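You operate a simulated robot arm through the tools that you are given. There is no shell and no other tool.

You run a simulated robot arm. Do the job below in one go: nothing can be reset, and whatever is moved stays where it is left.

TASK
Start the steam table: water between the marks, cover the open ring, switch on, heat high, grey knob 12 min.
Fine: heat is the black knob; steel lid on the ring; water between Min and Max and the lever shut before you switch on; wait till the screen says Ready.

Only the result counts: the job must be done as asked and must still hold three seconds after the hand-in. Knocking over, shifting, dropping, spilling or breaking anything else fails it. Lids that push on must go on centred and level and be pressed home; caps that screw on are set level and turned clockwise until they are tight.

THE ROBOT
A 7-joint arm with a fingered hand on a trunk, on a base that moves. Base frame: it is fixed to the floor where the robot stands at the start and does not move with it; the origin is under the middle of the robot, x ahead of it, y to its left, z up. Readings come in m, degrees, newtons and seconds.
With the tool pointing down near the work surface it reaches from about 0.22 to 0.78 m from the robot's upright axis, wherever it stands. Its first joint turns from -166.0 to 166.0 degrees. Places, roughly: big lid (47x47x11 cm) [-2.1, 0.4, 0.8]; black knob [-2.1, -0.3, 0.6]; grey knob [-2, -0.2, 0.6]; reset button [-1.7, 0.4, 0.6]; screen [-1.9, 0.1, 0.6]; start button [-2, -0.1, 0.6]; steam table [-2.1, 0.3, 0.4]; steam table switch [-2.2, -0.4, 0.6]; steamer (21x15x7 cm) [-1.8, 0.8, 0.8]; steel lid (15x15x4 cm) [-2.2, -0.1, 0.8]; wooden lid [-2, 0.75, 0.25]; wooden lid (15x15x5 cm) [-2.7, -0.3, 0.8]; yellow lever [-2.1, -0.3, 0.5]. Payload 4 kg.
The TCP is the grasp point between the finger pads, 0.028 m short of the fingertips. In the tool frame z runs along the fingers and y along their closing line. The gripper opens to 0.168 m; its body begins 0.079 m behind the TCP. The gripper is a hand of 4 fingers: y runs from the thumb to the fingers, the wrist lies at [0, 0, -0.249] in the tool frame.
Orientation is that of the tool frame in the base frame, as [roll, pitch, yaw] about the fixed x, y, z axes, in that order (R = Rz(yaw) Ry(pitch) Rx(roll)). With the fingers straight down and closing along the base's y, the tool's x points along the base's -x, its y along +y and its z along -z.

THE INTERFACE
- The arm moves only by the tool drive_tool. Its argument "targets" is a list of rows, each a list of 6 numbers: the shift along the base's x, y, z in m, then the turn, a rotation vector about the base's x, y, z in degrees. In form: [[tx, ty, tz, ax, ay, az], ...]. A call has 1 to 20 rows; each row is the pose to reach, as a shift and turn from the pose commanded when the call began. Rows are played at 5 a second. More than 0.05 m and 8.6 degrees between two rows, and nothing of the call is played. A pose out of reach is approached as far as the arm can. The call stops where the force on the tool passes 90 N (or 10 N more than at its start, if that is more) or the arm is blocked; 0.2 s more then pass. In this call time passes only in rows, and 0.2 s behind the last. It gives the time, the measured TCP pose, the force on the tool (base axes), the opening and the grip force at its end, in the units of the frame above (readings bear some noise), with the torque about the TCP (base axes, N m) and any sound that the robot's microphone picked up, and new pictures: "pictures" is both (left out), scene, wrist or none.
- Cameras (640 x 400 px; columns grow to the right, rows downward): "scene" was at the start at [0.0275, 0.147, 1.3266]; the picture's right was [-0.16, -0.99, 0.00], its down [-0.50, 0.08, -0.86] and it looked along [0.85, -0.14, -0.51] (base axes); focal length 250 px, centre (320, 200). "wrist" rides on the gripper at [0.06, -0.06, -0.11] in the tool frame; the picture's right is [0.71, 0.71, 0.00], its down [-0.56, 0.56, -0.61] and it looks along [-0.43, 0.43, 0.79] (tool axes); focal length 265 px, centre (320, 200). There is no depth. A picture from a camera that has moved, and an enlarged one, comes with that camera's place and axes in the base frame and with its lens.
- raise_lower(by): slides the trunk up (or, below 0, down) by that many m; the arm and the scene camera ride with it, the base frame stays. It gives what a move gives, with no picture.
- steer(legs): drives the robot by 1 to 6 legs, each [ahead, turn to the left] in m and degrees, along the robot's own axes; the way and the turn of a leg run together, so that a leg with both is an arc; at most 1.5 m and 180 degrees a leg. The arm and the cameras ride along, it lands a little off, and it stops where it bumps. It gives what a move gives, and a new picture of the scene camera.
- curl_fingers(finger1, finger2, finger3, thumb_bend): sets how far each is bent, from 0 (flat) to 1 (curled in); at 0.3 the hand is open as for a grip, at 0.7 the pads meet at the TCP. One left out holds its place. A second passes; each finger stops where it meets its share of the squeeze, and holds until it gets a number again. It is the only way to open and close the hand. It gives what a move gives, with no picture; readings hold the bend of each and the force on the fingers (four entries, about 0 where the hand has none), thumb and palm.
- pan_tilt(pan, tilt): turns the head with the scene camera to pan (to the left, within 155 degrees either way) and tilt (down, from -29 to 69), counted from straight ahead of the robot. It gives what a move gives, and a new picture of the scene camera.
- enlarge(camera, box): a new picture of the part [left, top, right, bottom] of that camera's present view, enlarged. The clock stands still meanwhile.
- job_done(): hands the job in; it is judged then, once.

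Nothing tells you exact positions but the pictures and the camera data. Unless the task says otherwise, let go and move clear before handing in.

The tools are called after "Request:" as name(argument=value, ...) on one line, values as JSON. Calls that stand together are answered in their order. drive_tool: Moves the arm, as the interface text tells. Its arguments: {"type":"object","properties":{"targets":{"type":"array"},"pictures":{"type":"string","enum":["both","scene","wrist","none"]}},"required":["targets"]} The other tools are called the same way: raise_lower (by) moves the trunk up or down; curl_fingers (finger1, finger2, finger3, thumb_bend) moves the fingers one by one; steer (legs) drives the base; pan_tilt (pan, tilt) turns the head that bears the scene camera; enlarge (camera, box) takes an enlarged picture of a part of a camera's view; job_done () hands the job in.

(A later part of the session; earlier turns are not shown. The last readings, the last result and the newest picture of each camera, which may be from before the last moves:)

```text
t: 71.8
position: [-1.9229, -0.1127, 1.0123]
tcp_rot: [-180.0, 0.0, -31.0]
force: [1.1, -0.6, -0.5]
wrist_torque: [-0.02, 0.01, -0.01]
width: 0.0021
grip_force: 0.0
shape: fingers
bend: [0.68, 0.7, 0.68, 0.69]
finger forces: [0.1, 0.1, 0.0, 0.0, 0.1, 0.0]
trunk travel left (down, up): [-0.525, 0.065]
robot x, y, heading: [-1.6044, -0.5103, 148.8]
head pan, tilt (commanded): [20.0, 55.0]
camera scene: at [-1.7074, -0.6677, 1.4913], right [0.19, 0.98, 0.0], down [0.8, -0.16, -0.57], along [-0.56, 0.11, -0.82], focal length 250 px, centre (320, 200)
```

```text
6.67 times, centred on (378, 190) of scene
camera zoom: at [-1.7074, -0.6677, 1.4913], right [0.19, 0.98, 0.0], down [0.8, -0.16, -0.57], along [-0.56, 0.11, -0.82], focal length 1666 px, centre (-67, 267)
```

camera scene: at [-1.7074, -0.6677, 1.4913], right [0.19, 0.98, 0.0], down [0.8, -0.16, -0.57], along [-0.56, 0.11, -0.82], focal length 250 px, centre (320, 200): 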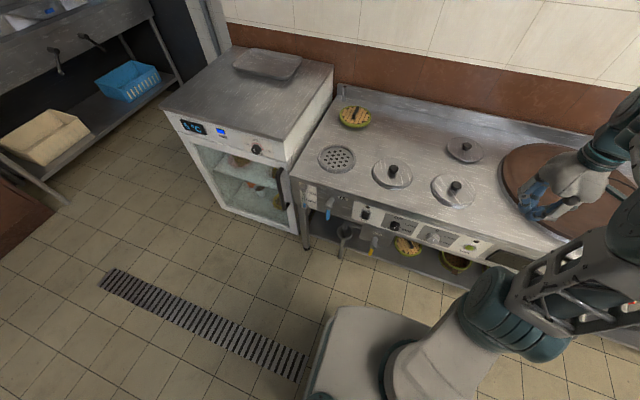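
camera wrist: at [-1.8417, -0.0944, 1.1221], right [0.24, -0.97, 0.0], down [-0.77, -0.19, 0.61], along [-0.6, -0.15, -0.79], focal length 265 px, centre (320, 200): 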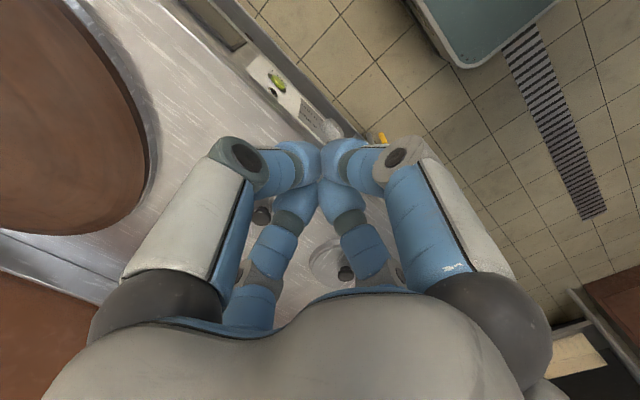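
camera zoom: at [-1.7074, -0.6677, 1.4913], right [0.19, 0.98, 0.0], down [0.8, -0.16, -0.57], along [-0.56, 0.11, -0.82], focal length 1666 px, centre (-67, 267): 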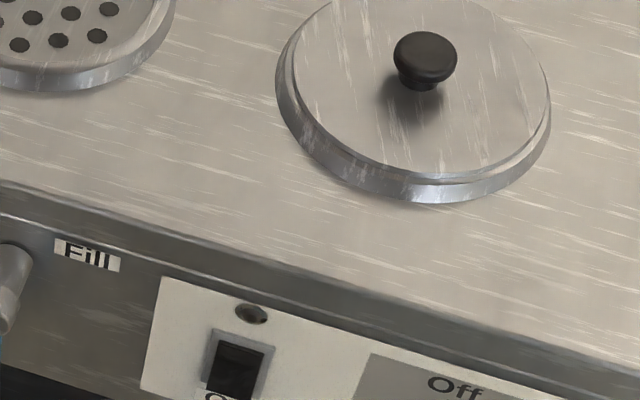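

The gauge shows water below Min; the tube runs between two brackets left of the blue Fill lever. I'll swing the tool left and turn it to point horizontally at the panel.

Request:
drive_tool(targets=[[-0.0137, -0.0303, -0.0079, 3.49, 5.39, 0], [-0.0273, -0.0606, -0.0157, 6.98, 10.79, 0], [-0.041, -0.0908, -0.0236, 10.47, 16.18, 0], [-0.0546, -0.1211, -0.0314, 13.96, 21.57, 0], [-0.0683, -0.1514, -0.0393, 17.45, 26.96, 0], [-0.0819, -0.1817, -0.0471, 20.94, 32.36, 0], [-0.0956, -0.212, -0.055, 24.44, 37.75, 0], [-0.1092, -0.2422, -0.0629, 27.93, 43.14, 0], [-0.1229, -0.2725, -0.0707, 31.42, 48.54, 0], [-0.1365, -0.3028, -0.0786, 34.91, 53.93, 0], [-0.1502, -0.3331, -0.0864, 38.4, 59.32, 0], [-0.1638, -0.3633, -0.0943, 41.89, 64.71, 0], [-0.1775, -0.3936, -0.1021, 45.38, 70.11, 0], [-0.1911, -0.4239, -0.11, 48.87, 75.5, 0]], pictures="both")

```text
t: 74.8
position: [-2.1202, -0.5398, 0.9025]
tcp_rot: [-87.6, 88.0, 59.5]
force: [0.1, 0.3, -0.6]
wrist_torque: [0.0, 0.03, -0.02]
width: 0.0021
grip_force: 0.1
shape: fingers
bend: [0.68, 0.69, 0.68, 0.69]
finger forces: [0.1, 0.1, 0.0, 0.0, 0.1, 0.1]
out of reach, approached as far as the arm can: row 4
trunk travel left (down, up): [-0.525, 0.065]
robot x, y, heading: [-1.6062, -0.5058, 149.0]
head pan, tilt (commanded): [20.0, 55.0]
camera scene: at [-1.7077, -0.6696, 1.491], right [0.19, 0.98, 0.0], down [0.8, -0.15, -0.57], along [-0.56, 0.11, -0.82], focal length 250 px, centre (320, 200)
camera wrist: at [-1.9943, -0.5475, 0.8451], right [-0.37, -0.57, -0.73], down [0.2, -0.82, 0.54], along [-0.91, 0.05, 0.42], focal length 265 px, centre (320, 200)
```

scene: 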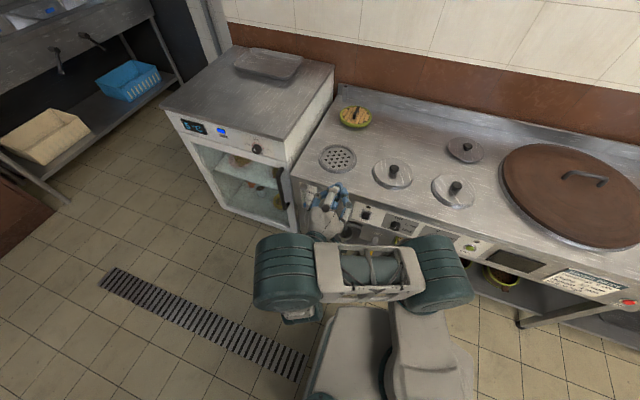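
wrist: 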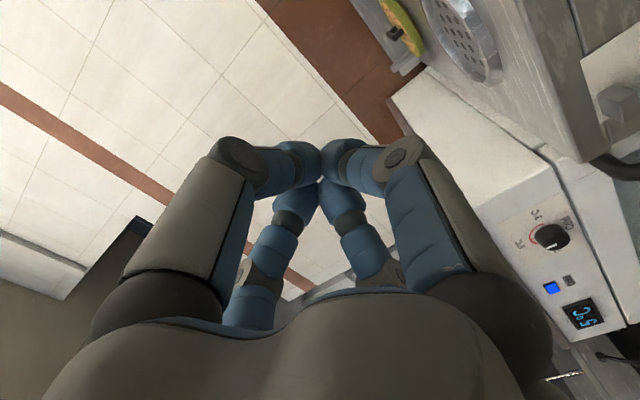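

The tool now points horizontally at the panel, left of the switch. I lower the trunk so the tool comes to lever height and the camera sees the panel less steeply.

Request:
raise_lower(by=-0.28)

Request:
pan_tilt(pan=20, tilt=45)

Request:
enlarge(camera="scene", box=[240, 130, 400, 230])

```text
t: 77.6
position: [-2.1191, -0.5375, 0.6227]
tcp_rot: [-92.0, 88.1, 55.2]
force: [0.2, -0.3, 0.0]
wrist_torque: [0.01, 0.01, 0.01]
width: 0.0017
grip_force: 0.0
shape: fingers
bend: [0.68, 0.69, 0.68, 0.69]
finger forces: [0.0, 0.0, 0.0, 0.1, 0.0, 0.1]
trunk travel left (down, up): [-0.245, 0.345]
robot x, y, heading: [-1.6019, -0.5112, 149.1]
head pan, tilt (commanded): [20.0, 55.0]
```

```text
t: 78.3
position: [-2.1192, -0.5375, 0.6227]
tcp_rot: [-92.0, 88.0, 55.1]
force: [0.2, 0.9, 0.1]
wrist_torque: [0.02, 0.01, -0.02]
width: 0.0018
grip_force: 0.1
shape: fingers
bend: [0.68, 0.69, 0.68, 0.69]
finger forces: [0.0, 0.0, 0.0, 0.1, 0.1, 0.1]
trunk travel left (down, up): [-0.245, 0.345]
robot x, y, heading: [-1.5987, -0.5094, 148.8]
head pan, tilt (commanded): [20.0, 45.0]
camera scene: at [-1.7165, -0.6662, 1.2246], right [0.19, 0.98, 0.0], down [0.69, -0.13, -0.71], along [-0.69, 0.13, -0.71], focal length 250 px, centre (320, 200)
```

scene: 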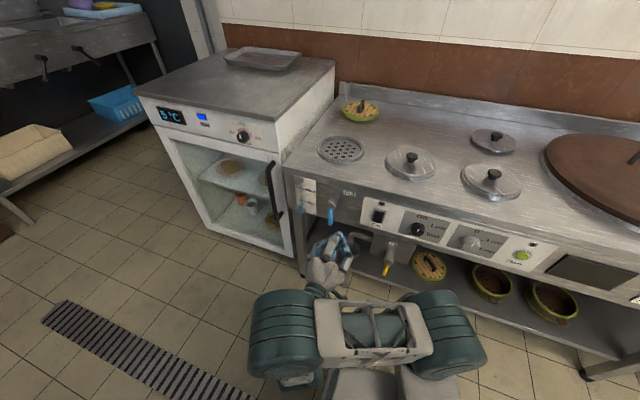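

```text
4.00 times, centred on (320, 180) of scene
camera zoom: at [-1.7165, -0.6662, 1.2246], right [0.19, 0.98, 0.0], down [0.69, -0.13, -0.71], along [-0.69, 0.13, -0.71], focal length 1000 px, centre (320, 280)
```

zoom: 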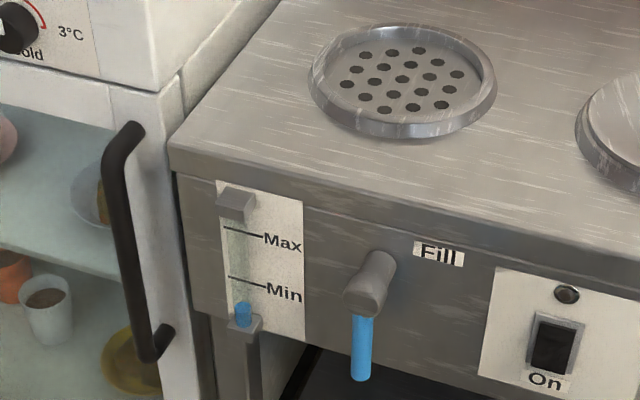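

Now I have a clear view: lever hangs at about u=-1.66, z 0.57–0.63, gauge below Min. I'll shape the hand to pinch the lever: thumb and finger2 half open, finger3 (upper) curled away.

Request:
curl_fingers(finger1=0.3, finger2=0.5, finger3=1.0, thumb_bend=0.5)

Request:
drive_tool(targets=[[0, 0, 0, 0, 0, 0]], pictures="wrist")

Request:
enlarge(camera="scene", box=[280, 190, 408, 270])

```text
t: 79.3
position: [-2.1187, -0.5374, 0.6221]
tcp_rot: [-92.0, 88.1, 54.9]
force: [0.2, 0.2, 0.1]
wrist_torque: [0.0, -0.01, -0.01]
width: 0.0914
grip_force: 0.1
shape: fingers
bend: [0.3, 0.5, 1.0, 0.5]
finger forces: [0.0, 0.0, 0.0, 0.0, 0.0, 0.0]
trunk travel left (down, up): [-0.245, 0.345]
robot x, y, heading: [-1.6021, -0.5063, 149.0]
head pan, tilt (commanded): [20.0, 45.0]
```

```text
t: 79.8
position: [-2.1194, -0.5378, 0.6243]
tcp_rot: [-92.0, 88.2, 55.1]
force: [1.0, 0.7, -0.3]
wrist_torque: [0.01, 0.02, 0.0]
width: 0.0914
grip_force: 0.0
shape: fingers
bend: [0.3, 0.5, 1.0, 0.5]
finger forces: [0.1, 0.0, 0.0, 0.1, 0.0, 0.0]
trunk travel left (down, up): [-0.245, 0.345]
robot x, y, heading: [-1.6068, -0.5097, 149.0]
head pan, tilt (commanded): [20.0, 45.0]
camera wrist: at [-1.994, -0.5463, 0.5653], right [-0.37, -0.57, -0.73], down [0.2, -0.82, 0.54], along [-0.91, 0.05, 0.42], focal length 265 px, centre (320, 200)
```

wrist: 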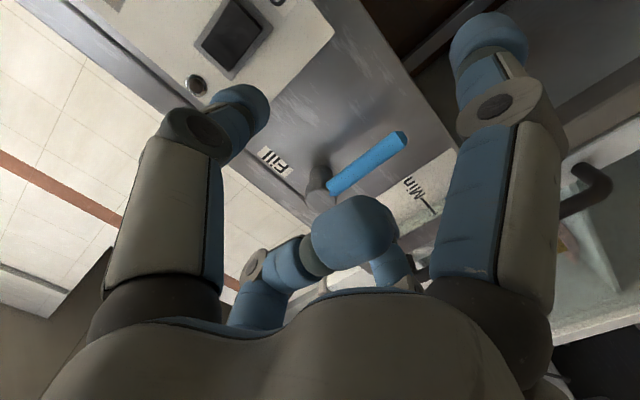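

```text
5.00 times, centred on (344, 230) of scene
camera zoom: at [-1.7165, -0.6662, 1.2246], right [0.19, 0.98, 0.0], down [0.69, -0.13, -0.71], along [-0.69, 0.14, -0.71], focal length 1250 px, centre (200, 50)
```

zoom: 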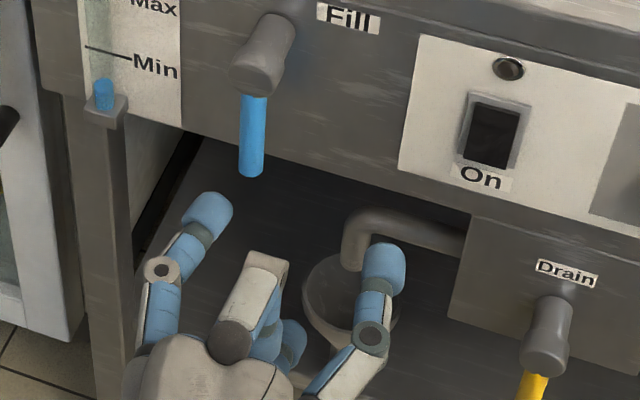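

Thumb and finger2 straddle well, and the lever triangulates to u=-1.656, n=-1.581. I shift left and move in so the pads sit either side of it.

Request:
drive_tool(targets=[[-0.0147, -0.0227, -0.009, 0, 0, 0], [-0.0293, -0.0453, -0.018, 0, 0, 0], [-0.0418, -0.0372, -0.018, 0, 0, 0], [-0.0542, -0.0292, -0.018, 0, 0, 0], [-0.0667, -0.0211, -0.018, 0, 0, 0], [-0.0791, -0.0131, -0.018, 0, 0, 0], [-0.0916, -0.005, -0.018, 0, 0, 0], [-0.104, 0.003, -0.018, 0, 0, 0]], pictures="both")

Request:
enlarge(camera="scene", box=[280, 170, 408, 250])

```text
t: 81.5
position: [-2.1614, -0.5357, 0.5956]
tcp_rot: [-95.4, 88.0, 51.6]
force: [-0.2, 0.2, -0.2]
wrist_torque: [-0.04, 0.03, -0.01]
width: 0.0916
grip_force: 0.1
shape: fingers
bend: [0.3, 0.5, 1.0, 0.5]
finger forces: [0.1, 0.0, 0.1, 0.1, 0.0, 0.0]
out of reach, approached as far as the arm can: row 3, 4, 5, 6, 7, 8
trunk travel left (down, up): [-0.245, 0.345]
robot x, y, heading: [-1.6036, -0.5064, 149.1]
head pan, tilt (commanded): [20.0, 45.0]
camera scene: at [-1.7164, -0.6664, 1.2246], right [0.19, 0.98, 0.0], down [0.69, -0.13, -0.71], along [-0.69, 0.14, -0.71], focal length 250 px, centre (320, 200)
camera wrist: at [-2.0355, -0.5445, 0.5388], right [-0.37, -0.57, -0.73], down [0.2, -0.82, 0.54], along [-0.91, 0.05, 0.42], focal length 265 px, centre (320, 200)
```

scene: 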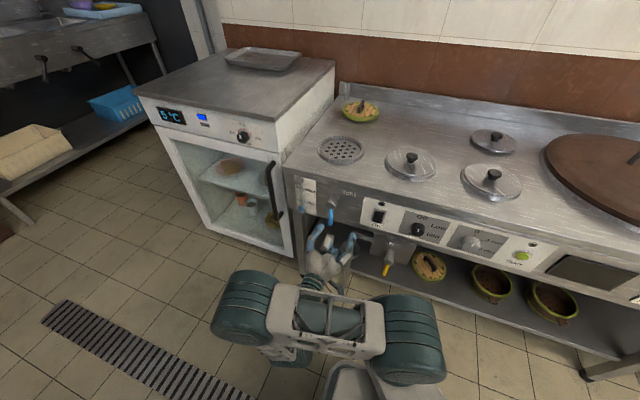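
wrist: 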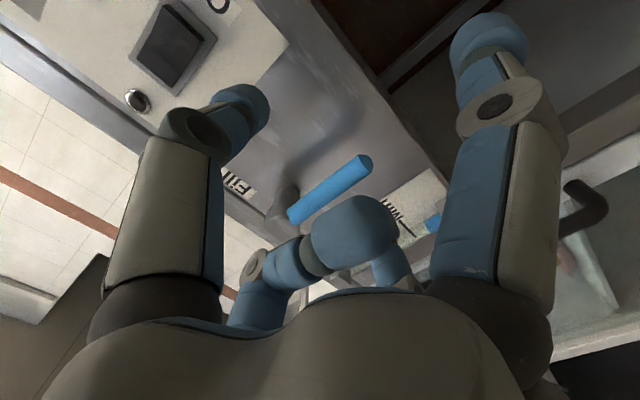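

```text
5.00 times, centred on (344, 210) of scene
camera zoom: at [-1.7164, -0.6664, 1.2246], right [0.19, 0.98, 0.0], down [0.69, -0.13, -0.71], along [-0.69, 0.14, -0.71], focal length 1250 px, centre (200, 150)
```

zoom: 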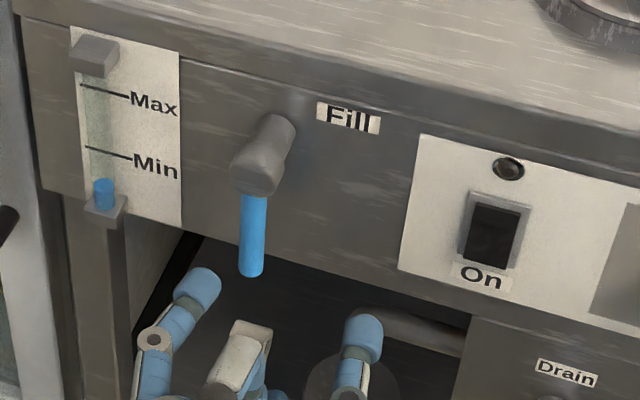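

The horizontal tool ran out of reach about 6 cm short. I'll back off and pitch the tool 45° downward, which keeps the wrist farther out and higher.

Request:
drive_tool(targets=[[0.0149, -0.0071, 0.0107, -3.49, -5.39, 0], [0.0299, -0.0142, 0.0214, -6.98, -10.79, 0], [0.0448, -0.0213, 0.0321, -10.47, -16.18, 0], [0.0598, -0.0285, 0.0429, -13.96, -21.57, 0], [0.0747, -0.0356, 0.0536, -17.45, -26.96, 0], [0.0897, -0.0427, 0.0643, -20.94, -32.36, 0], [0.1046, -0.0498, 0.075, -24.44, -37.75, 0]], pictures="both")

```text
t: 83.2
position: [-2.0568, -0.5884, 0.6734]
tcp_rot: [-178.1, 44.9, -30.1]
force: [0.1, 0.1, 0.5]
wrist_torque: [0.01, -0.02, 0.01]
width: 0.0916
grip_force: 0.1
shape: fingers
bend: [0.3, 0.5, 1.0, 0.5]
finger forces: [0.0, 0.0, 0.1, 0.1, 0.0, 0.0]
trunk travel left (down, up): [-0.245, 0.345]
robot x, y, heading: [-1.6058, -0.5097, 149.0]
head pan, tilt (commanded): [20.0, 45.0]
camera scene: at [-1.7166, -0.6664, 1.2246], right [0.19, 0.98, 0.0], down [0.69, -0.13, -0.71], along [-0.69, 0.14, -0.71], focal length 250 px, centre (320, 200)
camera wrist: at [-1.9243, -0.6019, 0.7108], right [0.06, -0.85, -0.52], down [-0.27, -0.51, 0.81], along [-0.96, 0.09, -0.26], focal length 265 px, centre (320, 200)
```

scene: 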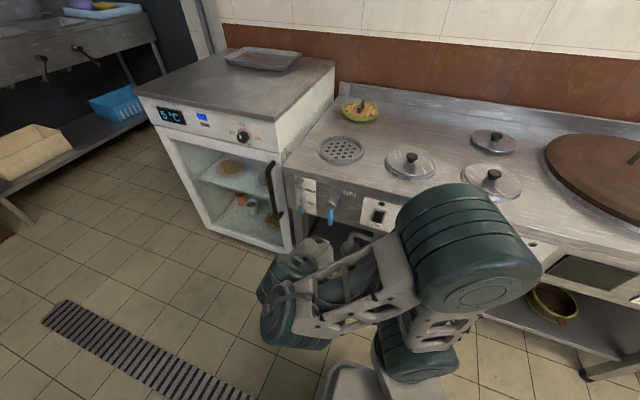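
wrist: 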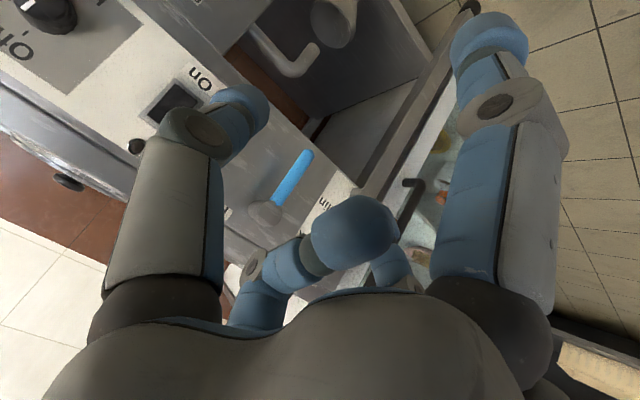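

The pitched tool would bring the curled finger against the stem, so horizontal is better; the shoulder seems too high for that. I'll raise the tool and turn it level again, then lower the trunk so the arm works higher relative to its shoulder.

Request:
drive_tool(targets=[[-0.009, 0.0058, 0.0286, 3.49, 5.39, 0], [-0.018, 0.0116, 0.0571, 6.98, 10.79, 0], [-0.027, 0.0174, 0.0857, 10.47, 16.18, 0], [-0.0359, 0.0233, 0.1143, 13.96, 21.57, 0], [-0.0449, 0.0291, 0.1429, 17.45, 26.96, 0], [-0.0539, 0.0349, 0.1714, 20.94, 32.36, 0], [-0.0629, 0.0407, 0.2, 24.44, 37.75, 0]], pictures="none")

Request:
raise_lower(by=-0.24)

Request:
pan_tilt(pan=20, tilt=30)

```text
t: 84.8
position: [-2.1213, -0.5459, 0.8768]
tcp_rot: [-90.6, 88.1, 56.9]
force: [1.2, 2.2, 0.7]
wrist_torque: [0.0, 0.0, 0.21]
width: 0.092
grip_force: 0.1
shape: fingers
bend: [0.3, 0.5, 1.0, 0.5]
finger forces: [0.1, 0.0, 0.1, 0.0, 0.0, 0.0]
out of reach, approached as far as the arm can: row 4, 5
trunk travel left (down, up): [-0.245, 0.345]
robot x, y, heading: [-1.603, -0.5109, 149.0]
head pan, tilt (commanded): [20.0, 45.0]
```

```text
t: 87.2
position: [-2.1203, -0.5448, 0.6354]
tcp_rot: [-92.0, 88.1, 55.0]
force: [0.2, 0.5, -0.3]
wrist_torque: [0.06, 0.02, -0.02]
width: 0.0919
grip_force: 0.1
shape: fingers
bend: [0.3, 0.5, 1.0, 0.5]
finger forces: [0.1, 0.1, 0.0, 0.1, 0.0, 0.0]
trunk travel left (down, up): [-0.005, 0.585]
robot x, y, heading: [-1.6018, -0.5104, 149.1]
head pan, tilt (commanded): [20.0, 45.0]
```

```text
t: 88.0
position: [-2.1201, -0.545, 0.6359]
tcp_rot: [-92.2, 88.1, 55.0]
force: [-0.2, 0.4, -0.4]
wrist_torque: [0.0, 0.0, 0.01]
width: 0.092
grip_force: 0.1
shape: fingers
bend: [0.3, 0.5, 1.0, 0.5]
finger forces: [0.1, 0.0, 0.0, 0.1, 0.0, 0.0]
trunk travel left (down, up): [-0.005, 0.585]
robot x, y, heading: [-1.6033, -0.5109, 149.1]
head pan, tilt (commanded): [20.0, 30.0]
camera scene: at [-1.7254, -0.6644, 1.0072], right [0.19, 0.98, 0.0], down [0.49, -0.1, -0.87], along [-0.85, 0.17, -0.5], focal length 250 px, centre (320, 200)
```

scene: 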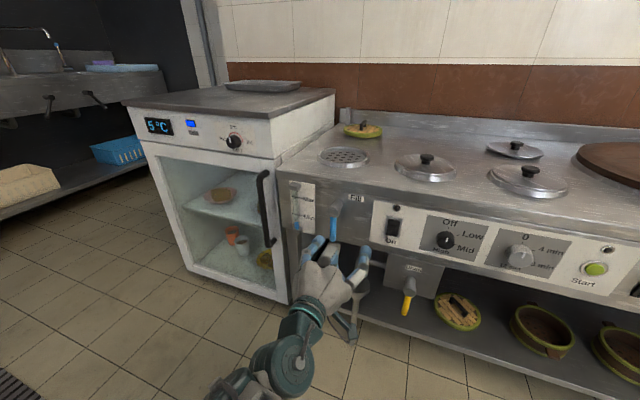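

The low trunk gives a fine view of the whole panel and frees the arm. I retry the straddle of the blue lever.

Request:
drive_tool(targets=[[-0.0128, -0.0197, -0.0155, 0, 0, 0], [-0.0255, -0.0394, -0.031, 0, 0, 0], [-0.038, -0.0314, -0.031, 0, 0, 0], [-0.0504, -0.0233, -0.031, 0, 0, 0], [-0.0629, -0.0153, -0.031, 0, 0, 0]], pictures="both")

Request:
enlarge(camera="scene", box=[270, 160, 430, 260])

```text
t: 89.2
position: [-2.1819, -0.5597, 0.6034]
tcp_rot: [-91.7, 88.1, 55.5]
force: [0.0, 0.5, -0.6]
wrist_torque: [0.02, -0.03, 0.01]
width: 0.0918
grip_force: 0.1
shape: fingers
bend: [0.3, 0.5, 1.0, 0.5]
finger forces: [0.1, 0.1, 0.0, 0.0, 0.1, 0.0]
trunk travel left (down, up): [-0.005, 0.585]
robot x, y, heading: [-1.5997, -0.5119, 149.1]
head pan, tilt (commanded): [20.0, 30.0]
camera scene: at [-1.7254, -0.6645, 1.0072], right [0.19, 0.98, 0.0], down [0.49, -0.1, -0.87], along [-0.85, 0.17, -0.5], focal length 250 px, centre (320, 200)
camera wrist: at [-2.0571, -0.5679, 0.5475], right [-0.37, -0.57, -0.73], down [0.2, -0.82, 0.54], along [-0.91, 0.05, 0.42], focal length 265 px, centre (320, 200)
```

scene: 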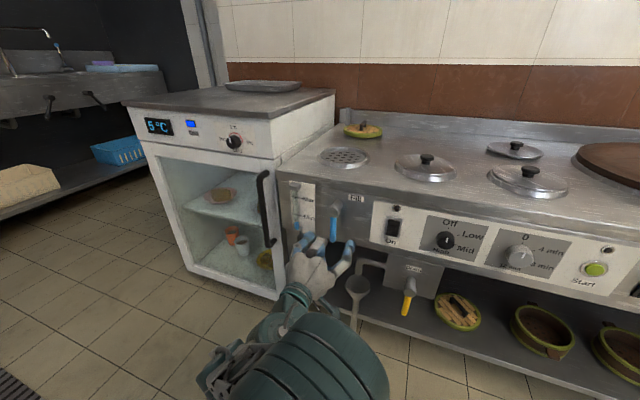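
wrist: 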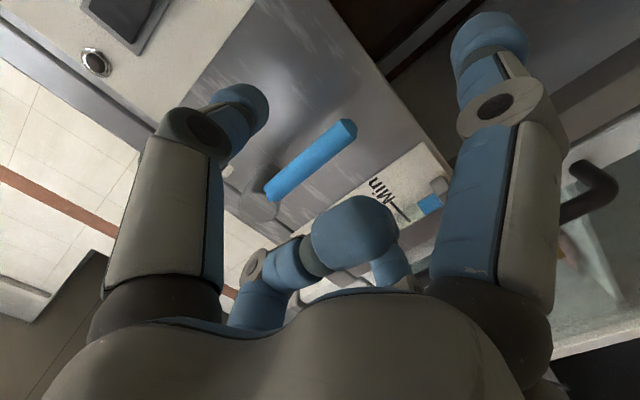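

```text
4.00 times, centred on (350, 210) of scene
camera zoom: at [-1.7254, -0.6645, 1.0072], right [0.19, 0.98, 0.0], down [0.49, -0.1, -0.87], along [-0.85, 0.17, -0.5], focal length 1000 px, centre (200, 160)
```

zoom: 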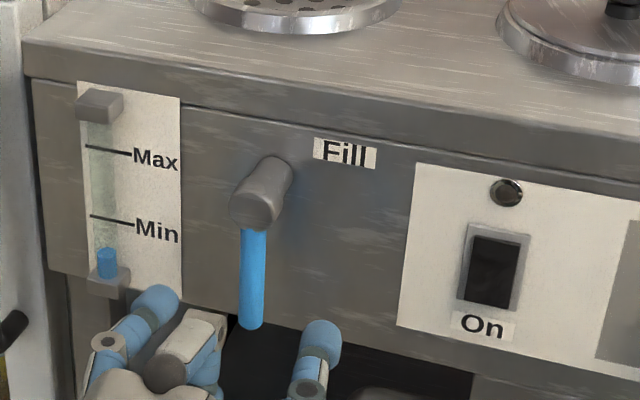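

Aligned: lever sits centred between thumb and finger2. I move in 4.5 cm so the pads overlap it.

Request:
drive_tool(targets=[[-0.0126, 0.0081, 0, 0, 0, 0], [-0.0252, 0.0163, 0, 0, 0, 0], [-0.0378, 0.0244, 0, 0, 0, 0]], pictures="none")

Request:
enlarge(camera="scene", box=[270, 160, 430, 260])

Request:
enlarge(camera="wrist", box=[120, 0, 520, 250])

```text
t: 90.0
position: [-2.2211, -0.5372, 0.6057]
tcp_rot: [-92.5, 88.1, 54.7]
force: [0.0, -0.3, 0.0]
wrist_torque: [0.0, -0.01, 0.01]
width: 0.0918
grip_force: 0.0
shape: fingers
bend: [0.3, 0.5, 1.0, 0.5]
finger forces: [0.0, 0.0, 0.0, 0.1, 0.0, 0.1]
trunk travel left (down, up): [-0.005, 0.585]
robot x, y, heading: [-1.5987, -0.5092, 149.0]
head pan, tilt (commanded): [20.0, 30.0]
```

```text
4.00 times, centred on (350, 210) of scene
camera zoom: at [-1.7254, -0.6645, 1.0072], right [0.19, 0.98, 0.0], down [0.49, -0.1, -0.87], along [-0.85, 0.17, -0.5], focal length 1000 px, centre (200, 160)
```

zoom: 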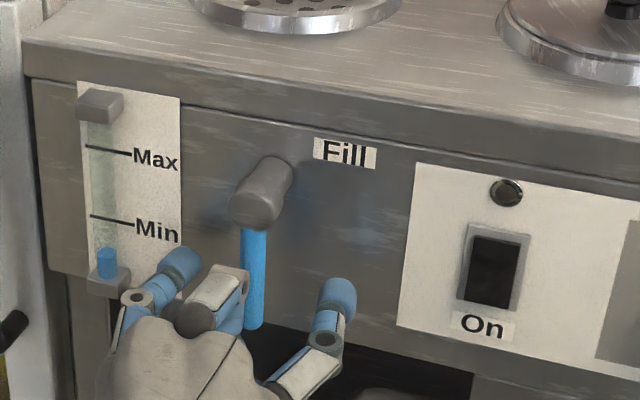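

```text
1.60 times, centred on (320, 125) of wrist
camera zoom: at [-2.0959, -0.5451, 0.5478], right [-0.37, -0.57, -0.73], down [0.2, -0.82, 0.54], along [-0.91, 0.05, 0.42], focal length 425 px, centre (320, 320)
```

zoom: 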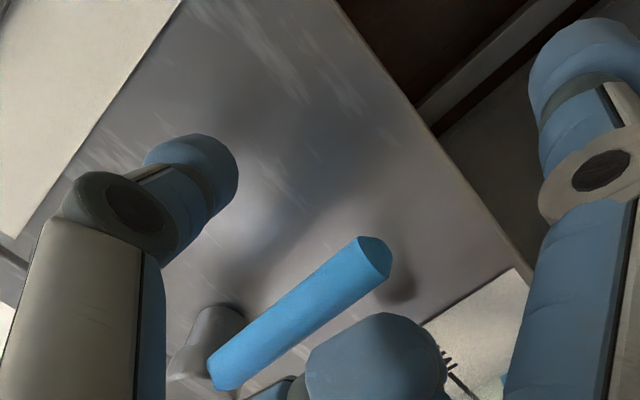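

The lever is between the pads. I push gently right with finger2 and watch the force, to find which way it turns.

Request:
drive_tool(targets=[[0.0054, 0.0084, 0, 0, 0, 0], [0.0109, 0.0168, 0, 0, 0, 0], [0.0163, 0.0252, 0, 0, 0, 0], [0.0217, 0.0336, 0, 0, 0, 0], [0.0255, 0.0394, 0, 0, 0, 0]], pictures="none")

Request:
enlarge(camera="scene", box=[270, 160, 430, 260])

```text
t: 91.2
position: [-2.1953, -0.4975, 0.6044]
tcp_rot: [-92.3, 88.1, 54.8]
force: [-0.5, -0.5, -0.7]
wrist_torque: [0.05, -0.04, -0.01]
width: 0.0917
grip_force: 0.9
shape: fingers
bend: [0.3, 0.49, 1.0, 0.5]
finger forces: [0.1, 1.0, 0.1, 0.1, 0.0, 0.1]
trunk travel left (down, up): [-0.005, 0.585]
robot x, y, heading: [-1.6002, -0.5077, 148.9]
head pan, tilt (commanded): [20.0, 30.0]
```

```text
4.00 times, centred on (350, 210) of scene
camera zoom: at [-1.7256, -0.6645, 1.0072], right [0.19, 0.98, 0.0], down [0.49, -0.1, -0.87], along [-0.85, 0.17, -0.5], focal length 1000 px, centre (200, 160)
```

zoom: 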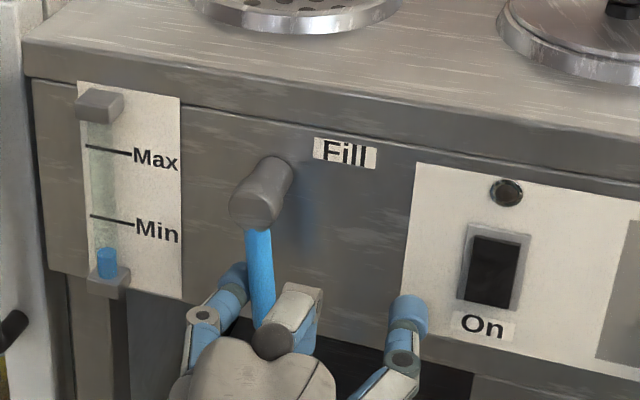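

The lever follows to the right with only 1 N on finger2. I continue along its arc to about 30° and check the gauge.

Request:
drive_tool(targets=[[0.0066, 0.0075, 0.001, 0, 0, 0], [0.0135, 0.0148, 0.003, 0, 0, 0], [0.0203, 0.0167, 0.004, 0, 0, 0]], pictures="none")

Request:
enlarge(camera="scene", box=[270, 160, 430, 260])

```text
t: 92.0
position: [-2.1779, -0.4795, 0.609]
tcp_rot: [-92.3, 88.1, 54.8]
force: [-0.5, -0.8, -0.7]
wrist_torque: [0.01, -0.01, 0.02]
width: 0.0916
grip_force: 0.7
shape: fingers
bend: [0.3, 0.49, 1.0, 0.5]
finger forces: [0.1, 1.1, 0.1, 0.1, 0.0, 0.1]
trunk travel left (down, up): [-0.005, 0.585]
robot x, y, heading: [-1.6029, -0.51, 149.0]
head pan, tilt (commanded): [20.0, 30.0]
```

```text
4.00 times, centred on (350, 210) of scene
camera zoom: at [-1.7256, -0.6644, 1.0072], right [0.19, 0.98, 0.0], down [0.49, -0.1, -0.87], along [-0.85, 0.17, -0.5], focal length 1000 px, centre (200, 160)
```

zoom: 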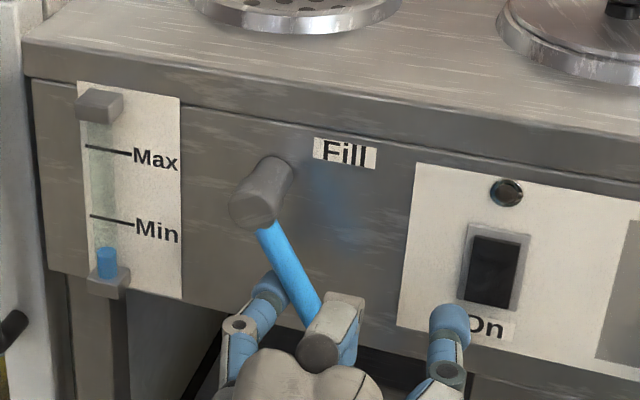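

The lever turned about 30°, no level change yet. I push on to about 45° and check again.

Request:
drive_tool(targets=[[0.0045, 0.007, 0.003, 0, 0, 0], [0.0091, 0.014, 0.006, 0, 0, 0]], pictures="none")

Request:
enlarge(camera="scene", box=[270, 160, 430, 260])

```text
t: 92.6
position: [-2.1677, -0.4661, 0.6157]
tcp_rot: [-92.1, 88.0, 55.0]
force: [-0.7, -0.6, -0.8]
wrist_torque: [0.02, -0.01, 0.02]
width: 0.0918
grip_force: 0.2
shape: fingers
bend: [0.3, 0.49, 1.0, 0.5]
finger forces: [0.0, 0.7, 0.0, 0.0, 0.0, 0.0]
trunk travel left (down, up): [-0.005, 0.585]
robot x, y, heading: [-1.6034, -0.5097, 149.1]
head pan, tilt (commanded): [20.0, 30.0]
```

```text
4.00 times, centred on (350, 210) of scene
camera zoom: at [-1.7255, -0.6645, 1.0072], right [0.19, 0.98, 0.0], down [0.49, -0.1, -0.87], along [-0.85, 0.17, -0.5], focal length 1000 px, centre (200, 160)
```

zoom: 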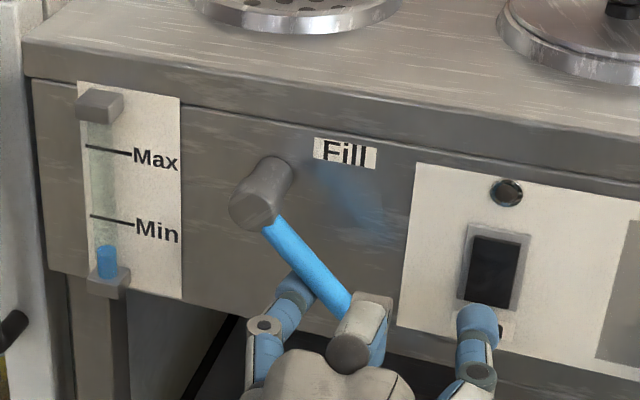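

The lever is near 45°; the water top may have risen a hair. I hold for a second and look at the gauge closely.

Request:
drive_tool(targets=[[0, 0, 0, 0, 0, 0], [0, 0, 0, 0, 0, 0], [0, 0, 0, 0, 0, 0]], pictures="none")

Request:
enlarge(camera="scene", box=[280, 175, 360, 225])

```text
t: 93.4
position: [-2.167, -0.4666, 0.6157]
tcp_rot: [-92.1, 88.1, 54.9]
force: [0.1, -1.6, -0.3]
wrist_torque: [0.0, 0.01, 0.0]
width: 0.0917
grip_force: 0.3
shape: fingers
bend: [0.3, 0.49, 1.0, 0.5]
finger forces: [0.0, 0.8, 0.0, 0.1, 0.0, 0.0]
trunk travel left (down, up): [-0.005, 0.585]
robot x, y, heading: [-1.6013, -0.509, 149.0]
head pan, tilt (commanded): [20.0, 30.0]
```

```text
8.00 times, centred on (320, 200) of scene
camera zoom: at [-1.7255, -0.6645, 1.0072], right [0.19, 0.98, 0.0], down [0.49, -0.1, -0.87], along [-0.85, 0.17, -0.5], focal length 2000 px, centre (320, 200)
```

zoom: 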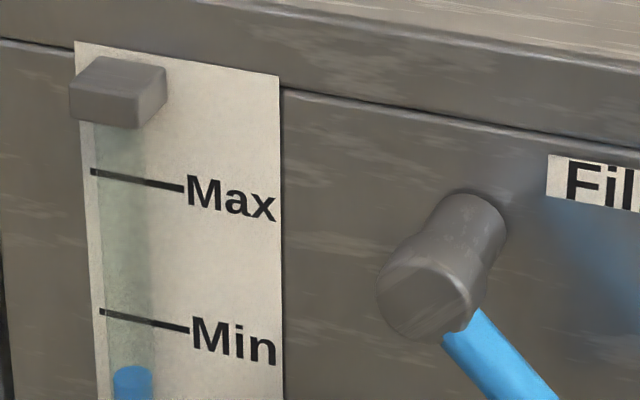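

The level creeps up slowly, so the right turn opens Fill. I hold here 4 s to measure the rate.

Request:
drive_tool(targets=[[0, 0, 0, 0, 0, 0], [0, 0, 0, 0, 0, 0], [0, 0, 0, 0, 0, 0], [0, 0, 0, 0, 0, 0], [0, 0, 0, 0, 0, 0], [0, 0, 0, 0, 0, 0], [0, 0, 0, 0, 0, 0], [0, 0, 0, 0, 0, 0], [0, 0, 0, 0, 0, 0], [0, 0, 0, 0, 0, 0], [0, 0, 0, 0, 0, 0], [0, 0, 0, 0, 0, 0], [0, 0, 0, 0, 0, 0], [0, 0, 0, 0, 0, 0], [0, 0, 0, 0, 0, 0], [0, 0, 0, 0, 0, 0], [0, 0, 0, 0, 0, 0], [0, 0, 0, 0, 0, 0], [0, 0, 0, 0, 0, 0], [0, 0, 0, 0, 0, 0]], pictures="none")

Request:
enlarge(camera="scene", box=[280, 175, 360, 225])

```text
t: 97.6
position: [-2.1671, -0.468, 0.6161]
tcp_rot: [-92.0, 88.0, 55.1]
force: [-1.2, -0.3, 1.3]
wrist_torque: [-0.03, -0.06, 0.01]
width: 0.0919
grip_force: 1.1
shape: fingers
bend: [0.3, 0.49, 1.0, 0.5]
finger forces: [0.0, 0.5, 0.0, 0.0, 0.0, 0.0]
trunk travel left (down, up): [-0.005, 0.585]
robot x, y, heading: [-1.6026, -0.5089, 149.1]
head pan, tilt (commanded): [20.0, 30.0]
```

```text
8.00 times, centred on (320, 200) of scene
camera zoom: at [-1.7255, -0.6645, 1.0072], right [0.19, 0.98, 0.0], down [0.49, -0.1, -0.87], along [-0.85, 0.17, -0.5], focal length 2000 px, centre (320, 200)
```

zoom: 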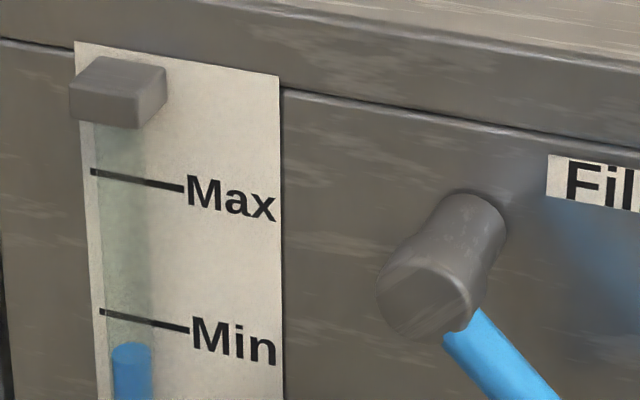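

The level rises about 6 px/s in this zoom (346 now, Min ≈316, Max ≈175). I wait about 8 s more and check.

Request:
drive_tool(targets=[[0, 0, 0, 0, 0, 0], [0, 0, 0, 0, 0, 0], [0, 0, 0, 0, 0, 0], [0, 0, 0, 0, 0, 0], [0, 0, 0, 0, 0, 0], [0, 0, 0, 0, 0, 0], [0, 0, 0, 0, 0, 0], [0, 0, 0, 0, 0, 0], [0, 0, 0, 0, 0, 0], [0, 0, 0, 0, 0, 0], [0, 0, 0, 0, 0, 0], [0, 0, 0, 0, 0, 0], [0, 0, 0, 0, 0, 0], [0, 0, 0, 0, 0, 0], [0, 0, 0, 0, 0, 0], [0, 0, 0, 0, 0, 0], [0, 0, 0, 0, 0, 0], [0, 0, 0, 0, 0, 0], [0, 0, 0, 0, 0, 0], [0, 0, 0, 0, 0, 0]], pictures="none")

Request:
drive_tool(targets=[[0, 0, 0, 0, 0, 0], [0, 0, 0, 0, 0, 0], [0, 0, 0, 0, 0, 0], [0, 0, 0, 0, 0, 0], [0, 0, 0, 0, 0, 0], [0, 0, 0, 0, 0, 0], [0, 0, 0, 0, 0, 0], [0, 0, 0, 0, 0, 0], [0, 0, 0, 0, 0, 0], [0, 0, 0, 0, 0, 0], [0, 0, 0, 0, 0, 0], [0, 0, 0, 0, 0, 0], [0, 0, 0, 0, 0, 0], [0, 0, 0, 0, 0, 0], [0, 0, 0, 0, 0, 0], [0, 0, 0, 0, 0, 0], [0, 0, 0, 0, 0, 0], [0, 0, 0, 0, 0, 0], [0, 0, 0, 0, 0, 0], [0, 0, 0, 0, 0, 0]], pictures="none")

Request:
enlarge(camera="scene", box=[280, 175, 360, 225])

```text
t: 101.8
position: [-2.1674, -0.4662, 0.6158]
tcp_rot: [-92.1, 88.1, 55.0]
force: [-0.4, -0.4, -0.4]
wrist_torque: [-0.02, -0.02, 0.0]
width: 0.092
grip_force: 0.3
shape: fingers
bend: [0.3, 0.49, 1.0, 0.5]
finger forces: [0.1, 0.5, 0.0, 0.0, 0.0, 0.0]
trunk travel left (down, up): [-0.005, 0.585]
robot x, y, heading: [-1.6016, -0.5119, 149.1]
head pan, tilt (commanded): [20.0, 30.0]
```

```text
t: 106.0
position: [-2.1665, -0.4667, 0.6145]
tcp_rot: [-92.1, 88.1, 55.0]
force: [0.1, -0.3, -0.1]
wrist_torque: [-0.02, 0.0, 0.01]
width: 0.0919
grip_force: 0.0
shape: fingers
bend: [0.3, 0.49, 1.0, 0.5]
finger forces: [0.0, 0.3, 0.1, 0.0, 0.0, 0.0]
trunk travel left (down, up): [-0.005, 0.585]
robot x, y, heading: [-1.6006, -0.511, 149.2]
head pan, tilt (commanded): [20.0, 30.0]
```

```text
8.00 times, centred on (320, 200) of scene
camera zoom: at [-1.7255, -0.6645, 1.0072], right [0.19, 0.98, 0.0], down [0.49, -0.1, -0.87], along [-0.85, 0.17, -0.5], focal length 2000 px, centre (320, 200)
```

zoom: 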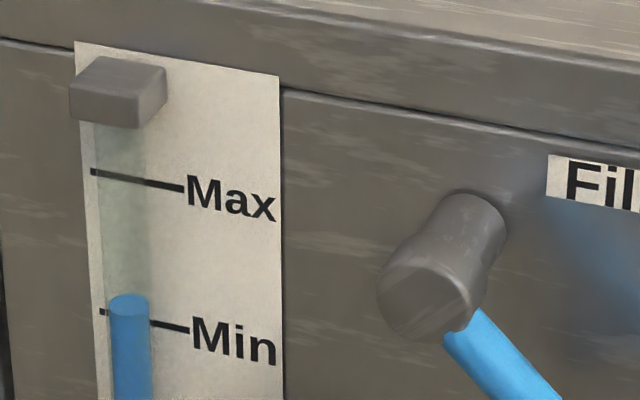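

The water is now at the Min line (303; tube stands about 1 cm proud, so truly a bit above). I wait about 4 s more, then sweep the lever shut with the thumb along its arc.

Request:
drive_tool(targets=[[0, 0, 0, 0, 0, 0], [0, 0, 0, 0, 0, 0], [0, 0, 0, 0, 0, 0], [0, 0, 0, 0, 0, 0], [0, 0, 0, 0, 0, 0], [0, 0, 0, 0, 0, 0], [0, 0, 0, 0, 0, 0], [0, 0, 0, 0, 0, 0], [0, 0, 0, 0, 0, 0], [0, 0, 0, 0, 0, 0], [0, 0, 0, 0, 0, 0], [0, 0, 0, 0, 0, 0], [0, 0, 0, 0, 0, 0], [0, 0, 0, 0, 0, 0], [0, 0, 0, 0, 0, 0], [0, 0, 0, 0, 0, 0], [0, 0, 0, 0, 0, 0], [0, 0, 0, 0, 0, 0]], pictures="none")

Request:
drive_tool(targets=[[-0.0081, -0.0126, 0.008, 0, 0, 0], [-0.0163, -0.0252, 0.02, 0, 0, 0], [-0.0244, -0.0378, 0.03, 0, 0, 0], [-0.0326, -0.0503, 0.03, 0, 0, 0], [-0.0407, -0.0629, 0.029, 0, 0, 0], [-0.0465, -0.0719, 0.029, 0, 0, 0], [-0.0492, -0.076, 0.0207, 0, 0, 0], [-0.052, -0.0804, 0.0142, 0, 0, 0], [-0.0558, -0.0862, 0.0076, 0, 0, 0], [-0.0594, -0.0918, 0.0026, 0, 0, 0], [-0.064, -0.0988, -0.0019, 0, 0, 0], [-0.0681, -0.1053, -0.005, 0, 0, 0]], pictures="none")

Request:
enlarge(camera="scene", box=[270, 160, 430, 260])

```text
t: 109.8
position: [-2.1677, -0.4659, 0.617]
tcp_rot: [-92.1, 88.2, 54.9]
force: [0.0, 0.5, 0.0]
wrist_torque: [-0.02, 0.0, 0.01]
width: 0.0917
grip_force: 0.1
shape: fingers
bend: [0.3, 0.49, 1.0, 0.5]
finger forces: [0.0, 0.3, 0.0, 0.0, 0.1, 0.0]
trunk travel left (down, up): [-0.005, 0.585]
robot x, y, heading: [-1.601, -0.5093, 148.8]
head pan, tilt (commanded): [20.0, 30.0]
```

```text
t: 112.4
position: [-2.2356, -0.5705, 0.6083]
tcp_rot: [-92.5, 88.0, 54.4]
force: [0.3, 0.5, -0.2]
wrist_torque: [0.05, -0.01, -0.02]
width: 0.0925
grip_force: 0.2
shape: fingers
bend: [0.3, 0.5, 1.0, 0.5]
finger forces: [0.0, 0.0, 0.0, 0.0, 1.0, 0.0]
trunk travel left (down, up): [-0.005, 0.585]
robot x, y, heading: [-1.6016, -0.5079, 148.9]
head pan, tilt (commanded): [20.0, 30.0]
```

```text
4.00 times, centred on (350, 210) of scene
camera zoom: at [-1.7254, -0.6644, 1.0072], right [0.19, 0.98, 0.0], down [0.49, -0.1, -0.87], along [-0.85, 0.17, -0.5], focal length 1000 px, centre (200, 160)
```

zoom: 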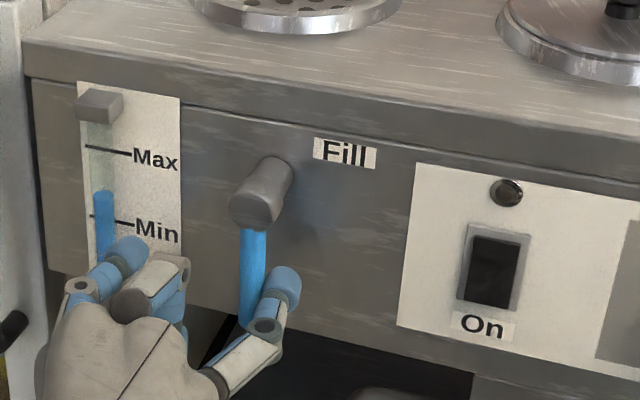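

The lever looks vertical again and the level sits around 270, between the marks. I nudge a little more to be sure it is against its stop and check the level stays put.

Request:
drive_tool(targets=[[-0.0016, -0.0025, -0.001, 0, 0, 0], [-0.0033, -0.005, -0.001, 0, 0, 0], [-0.0049, -0.0075, -0.001, 0, 0, 0]], pictures="none")

Request:
enlarge(camera="scene", box=[280, 175, 360, 225])

```text
t: 113.2
position: [-2.2386, -0.5768, 0.6101]
tcp_rot: [-92.1, 88.1, 54.8]
force: [4.3, 5.2, 0.8]
wrist_torque: [0.03, -0.01, -0.13]
width: 0.0956
grip_force: 3.1
shape: fingers
bend: [0.3, 0.5, 1.0, 0.47]
finger forces: [0.0, 0.0, 0.1, 0.1, 6.6, 0.0]
trunk travel left (down, up): [-0.005, 0.585]
robot x, y, heading: [-1.6035, -0.5107, 149.0]
head pan, tilt (commanded): [20.0, 30.0]
```

```text
8.00 times, centred on (320, 200) of scene
camera zoom: at [-1.7254, -0.6641, 1.0073], right [0.19, 0.98, 0.0], down [0.49, -0.1, -0.87], along [-0.85, 0.17, -0.5], focal length 2000 px, centre (320, 200)
```

zoom: 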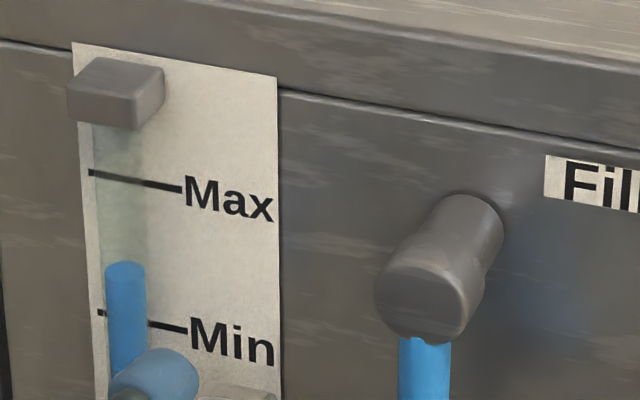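

Thumb reads 6.6 N against the stop: the Fill valve is shut and the level is mid-range. I withdraw the hand from the panel.

Request:
drive_tool(targets=[[0.0081, 0.0126, 0, 0, 0, 0], [0.0249, 0.0017, 0, 0, 0, 0], [0.05, -0.0146, 0, 0, 0, 0], [0.0836, -0.0363, 0, 0, 0, 0]], pictures="scene")

Request:
enlarge(camera="scene", box=[270, 160, 430, 260])

Request:
enlarge(camera="scene", box=[400, 120, 560, 220])

Request:
enlarge(camera="scene", box=[340, 230, 500, 330])

```text
t: 114.2
position: [-2.1574, -0.6154, 0.6089]
tcp_rot: [-92.3, 88.1, 54.8]
force: [0.0, -0.1, -0.5]
wrist_torque: [-0.02, 0.02, 0.01]
width: 0.092
grip_force: 0.0
shape: fingers
bend: [0.3, 0.5, 1.0, 0.5]
finger forces: [0.0, 0.0, 0.1, 0.1, 0.0, 0.0]
trunk travel left (down, up): [-0.005, 0.585]
robot x, y, heading: [-1.6048, -0.5089, 149.3]
head pan, tilt (commanded): [20.0, 30.0]
camera scene: at [-1.7258, -0.6643, 1.0072], right [0.19, 0.98, 0.0], down [0.49, -0.1, -0.87], along [-0.85, 0.17, -0.5], focal length 250 px, centre (320, 200)
```

scene: 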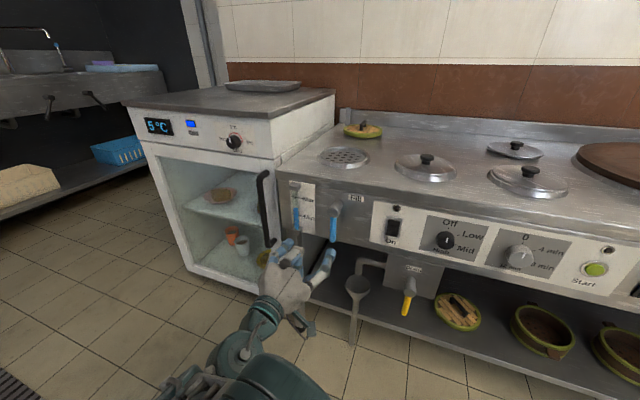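

```text
4.00 times, centred on (350, 210) of scene
camera zoom: at [-1.7258, -0.6643, 1.0072], right [0.19, 0.98, 0.0], down [0.49, -0.1, -0.87], along [-0.85, 0.17, -0.5], focal length 1000 px, centre (200, 160)
```

zoom: 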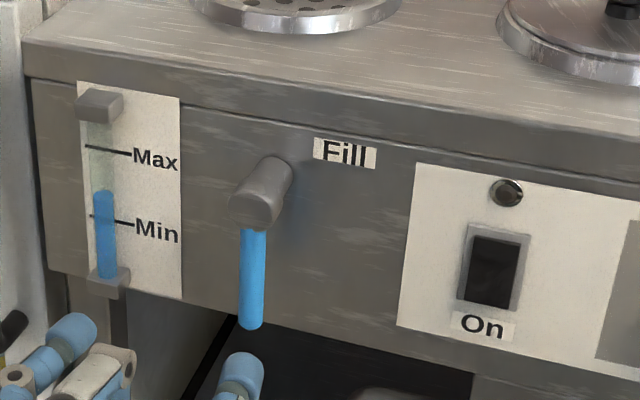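

```text
4.00 times, centred on (480, 170) of scene
camera zoom: at [-1.7258, -0.6643, 1.0072], right [0.19, 0.98, 0.0], down [0.49, -0.1, -0.87], along [-0.85, 0.17, -0.5], focal length 1000 px, centre (-320, 320)
```

zoom: 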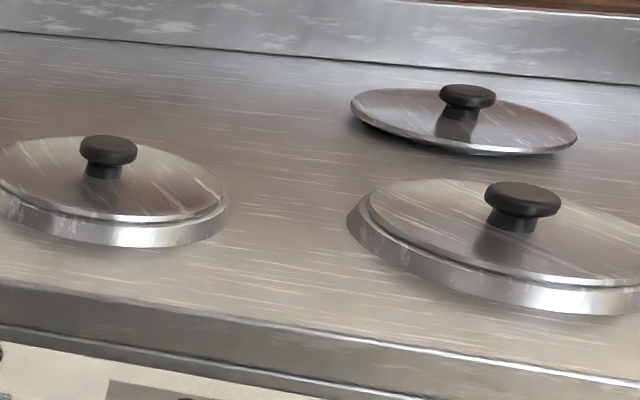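

```text
4.00 times, centred on (420, 280) of scene
camera zoom: at [-1.7258, -0.6643, 1.0072], right [0.19, 0.98, 0.0], down [0.49, -0.1, -0.87], along [-0.85, 0.17, -0.5], focal length 1000 px, centre (-80, -120)
```

zoom: 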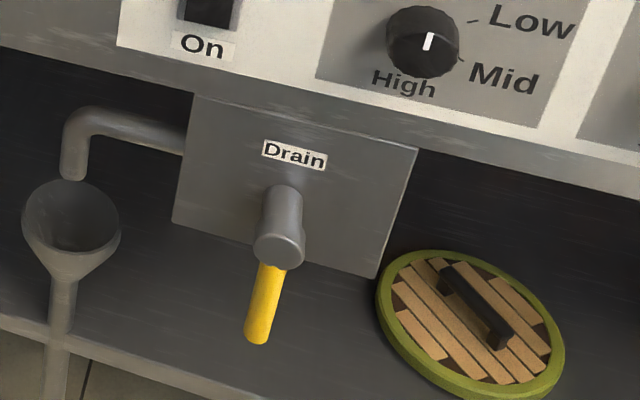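

Water level holds steady between the marks, and the loose lid is clearly the back one (knob top at n≈-2.013, u≈-1.212, z≈0.774). Now I check how far the base front is from the table so I can drive closer for the lid.

Request:
pan_tilt(pan=-10, tilt=69)

Request:
pan_tilt(pan=-45, tilt=69)

```text
t: 115.3
position: [-2.158, -0.6148, 0.6094]
tcp_rot: [-92.0, 88.2, 55.1]
force: [-0.5, 0.5, 0.3]
wrist_torque: [-0.01, 0.0, 0.0]
width: 0.0918
grip_force: 0.0
shape: fingers
bend: [0.3, 0.5, 1.0, 0.5]
finger forces: [0.0, 0.0, 0.0, 0.0, 0.0, 0.1]
trunk travel left (down, up): [-0.005, 0.585]
robot x, y, heading: [-1.6042, -0.5121, 149.1]
head pan, tilt (commanded): [-10.0, 68.8]
camera scene: at [-1.6789, -0.6451, 0.9558], right [0.66, 0.76, 0.0], down [0.7, -0.61, -0.36], along [-0.27, 0.24, -0.93], focal length 250 px, centre (320, 200)
```

scene: 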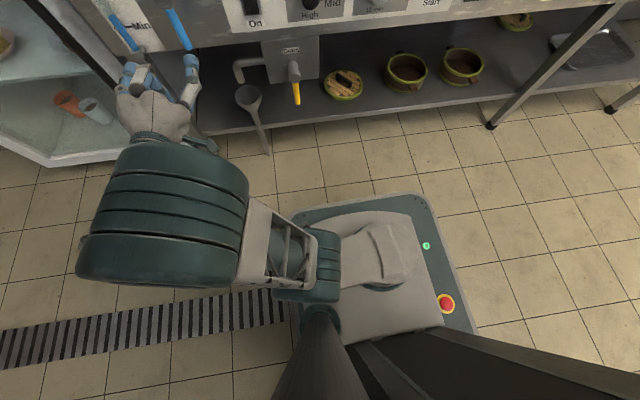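

```text
t: 116.3
position: [-2.1585, -0.6152, 0.6087]
tcp_rot: [-92.0, 88.1, 55.0]
force: [0.5, -0.1, -0.3]
wrist_torque: [0.01, 0.0, -0.03]
width: 0.0919
grip_force: 0.1
shape: fingers
bend: [0.3, 0.5, 1.0, 0.5]
finger forces: [0.1, 0.1, 0.0, 0.0, 0.0, 0.1]
trunk travel left (down, up): [-0.005, 0.585]
robot x, y, heading: [-1.6021, -0.512, 149.1]
head pan, tilt (commanded): [-45.0, 68.8]
camera scene: at [-1.6503, -0.6275, 0.9558], right [0.97, 0.24, 0.0], down [0.23, -0.9, -0.36], along [-0.09, 0.35, -0.93], focal length 250 px, centre (320, 200)
```

scene: 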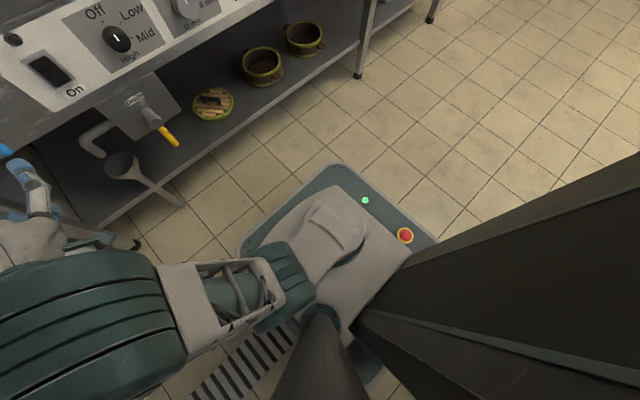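

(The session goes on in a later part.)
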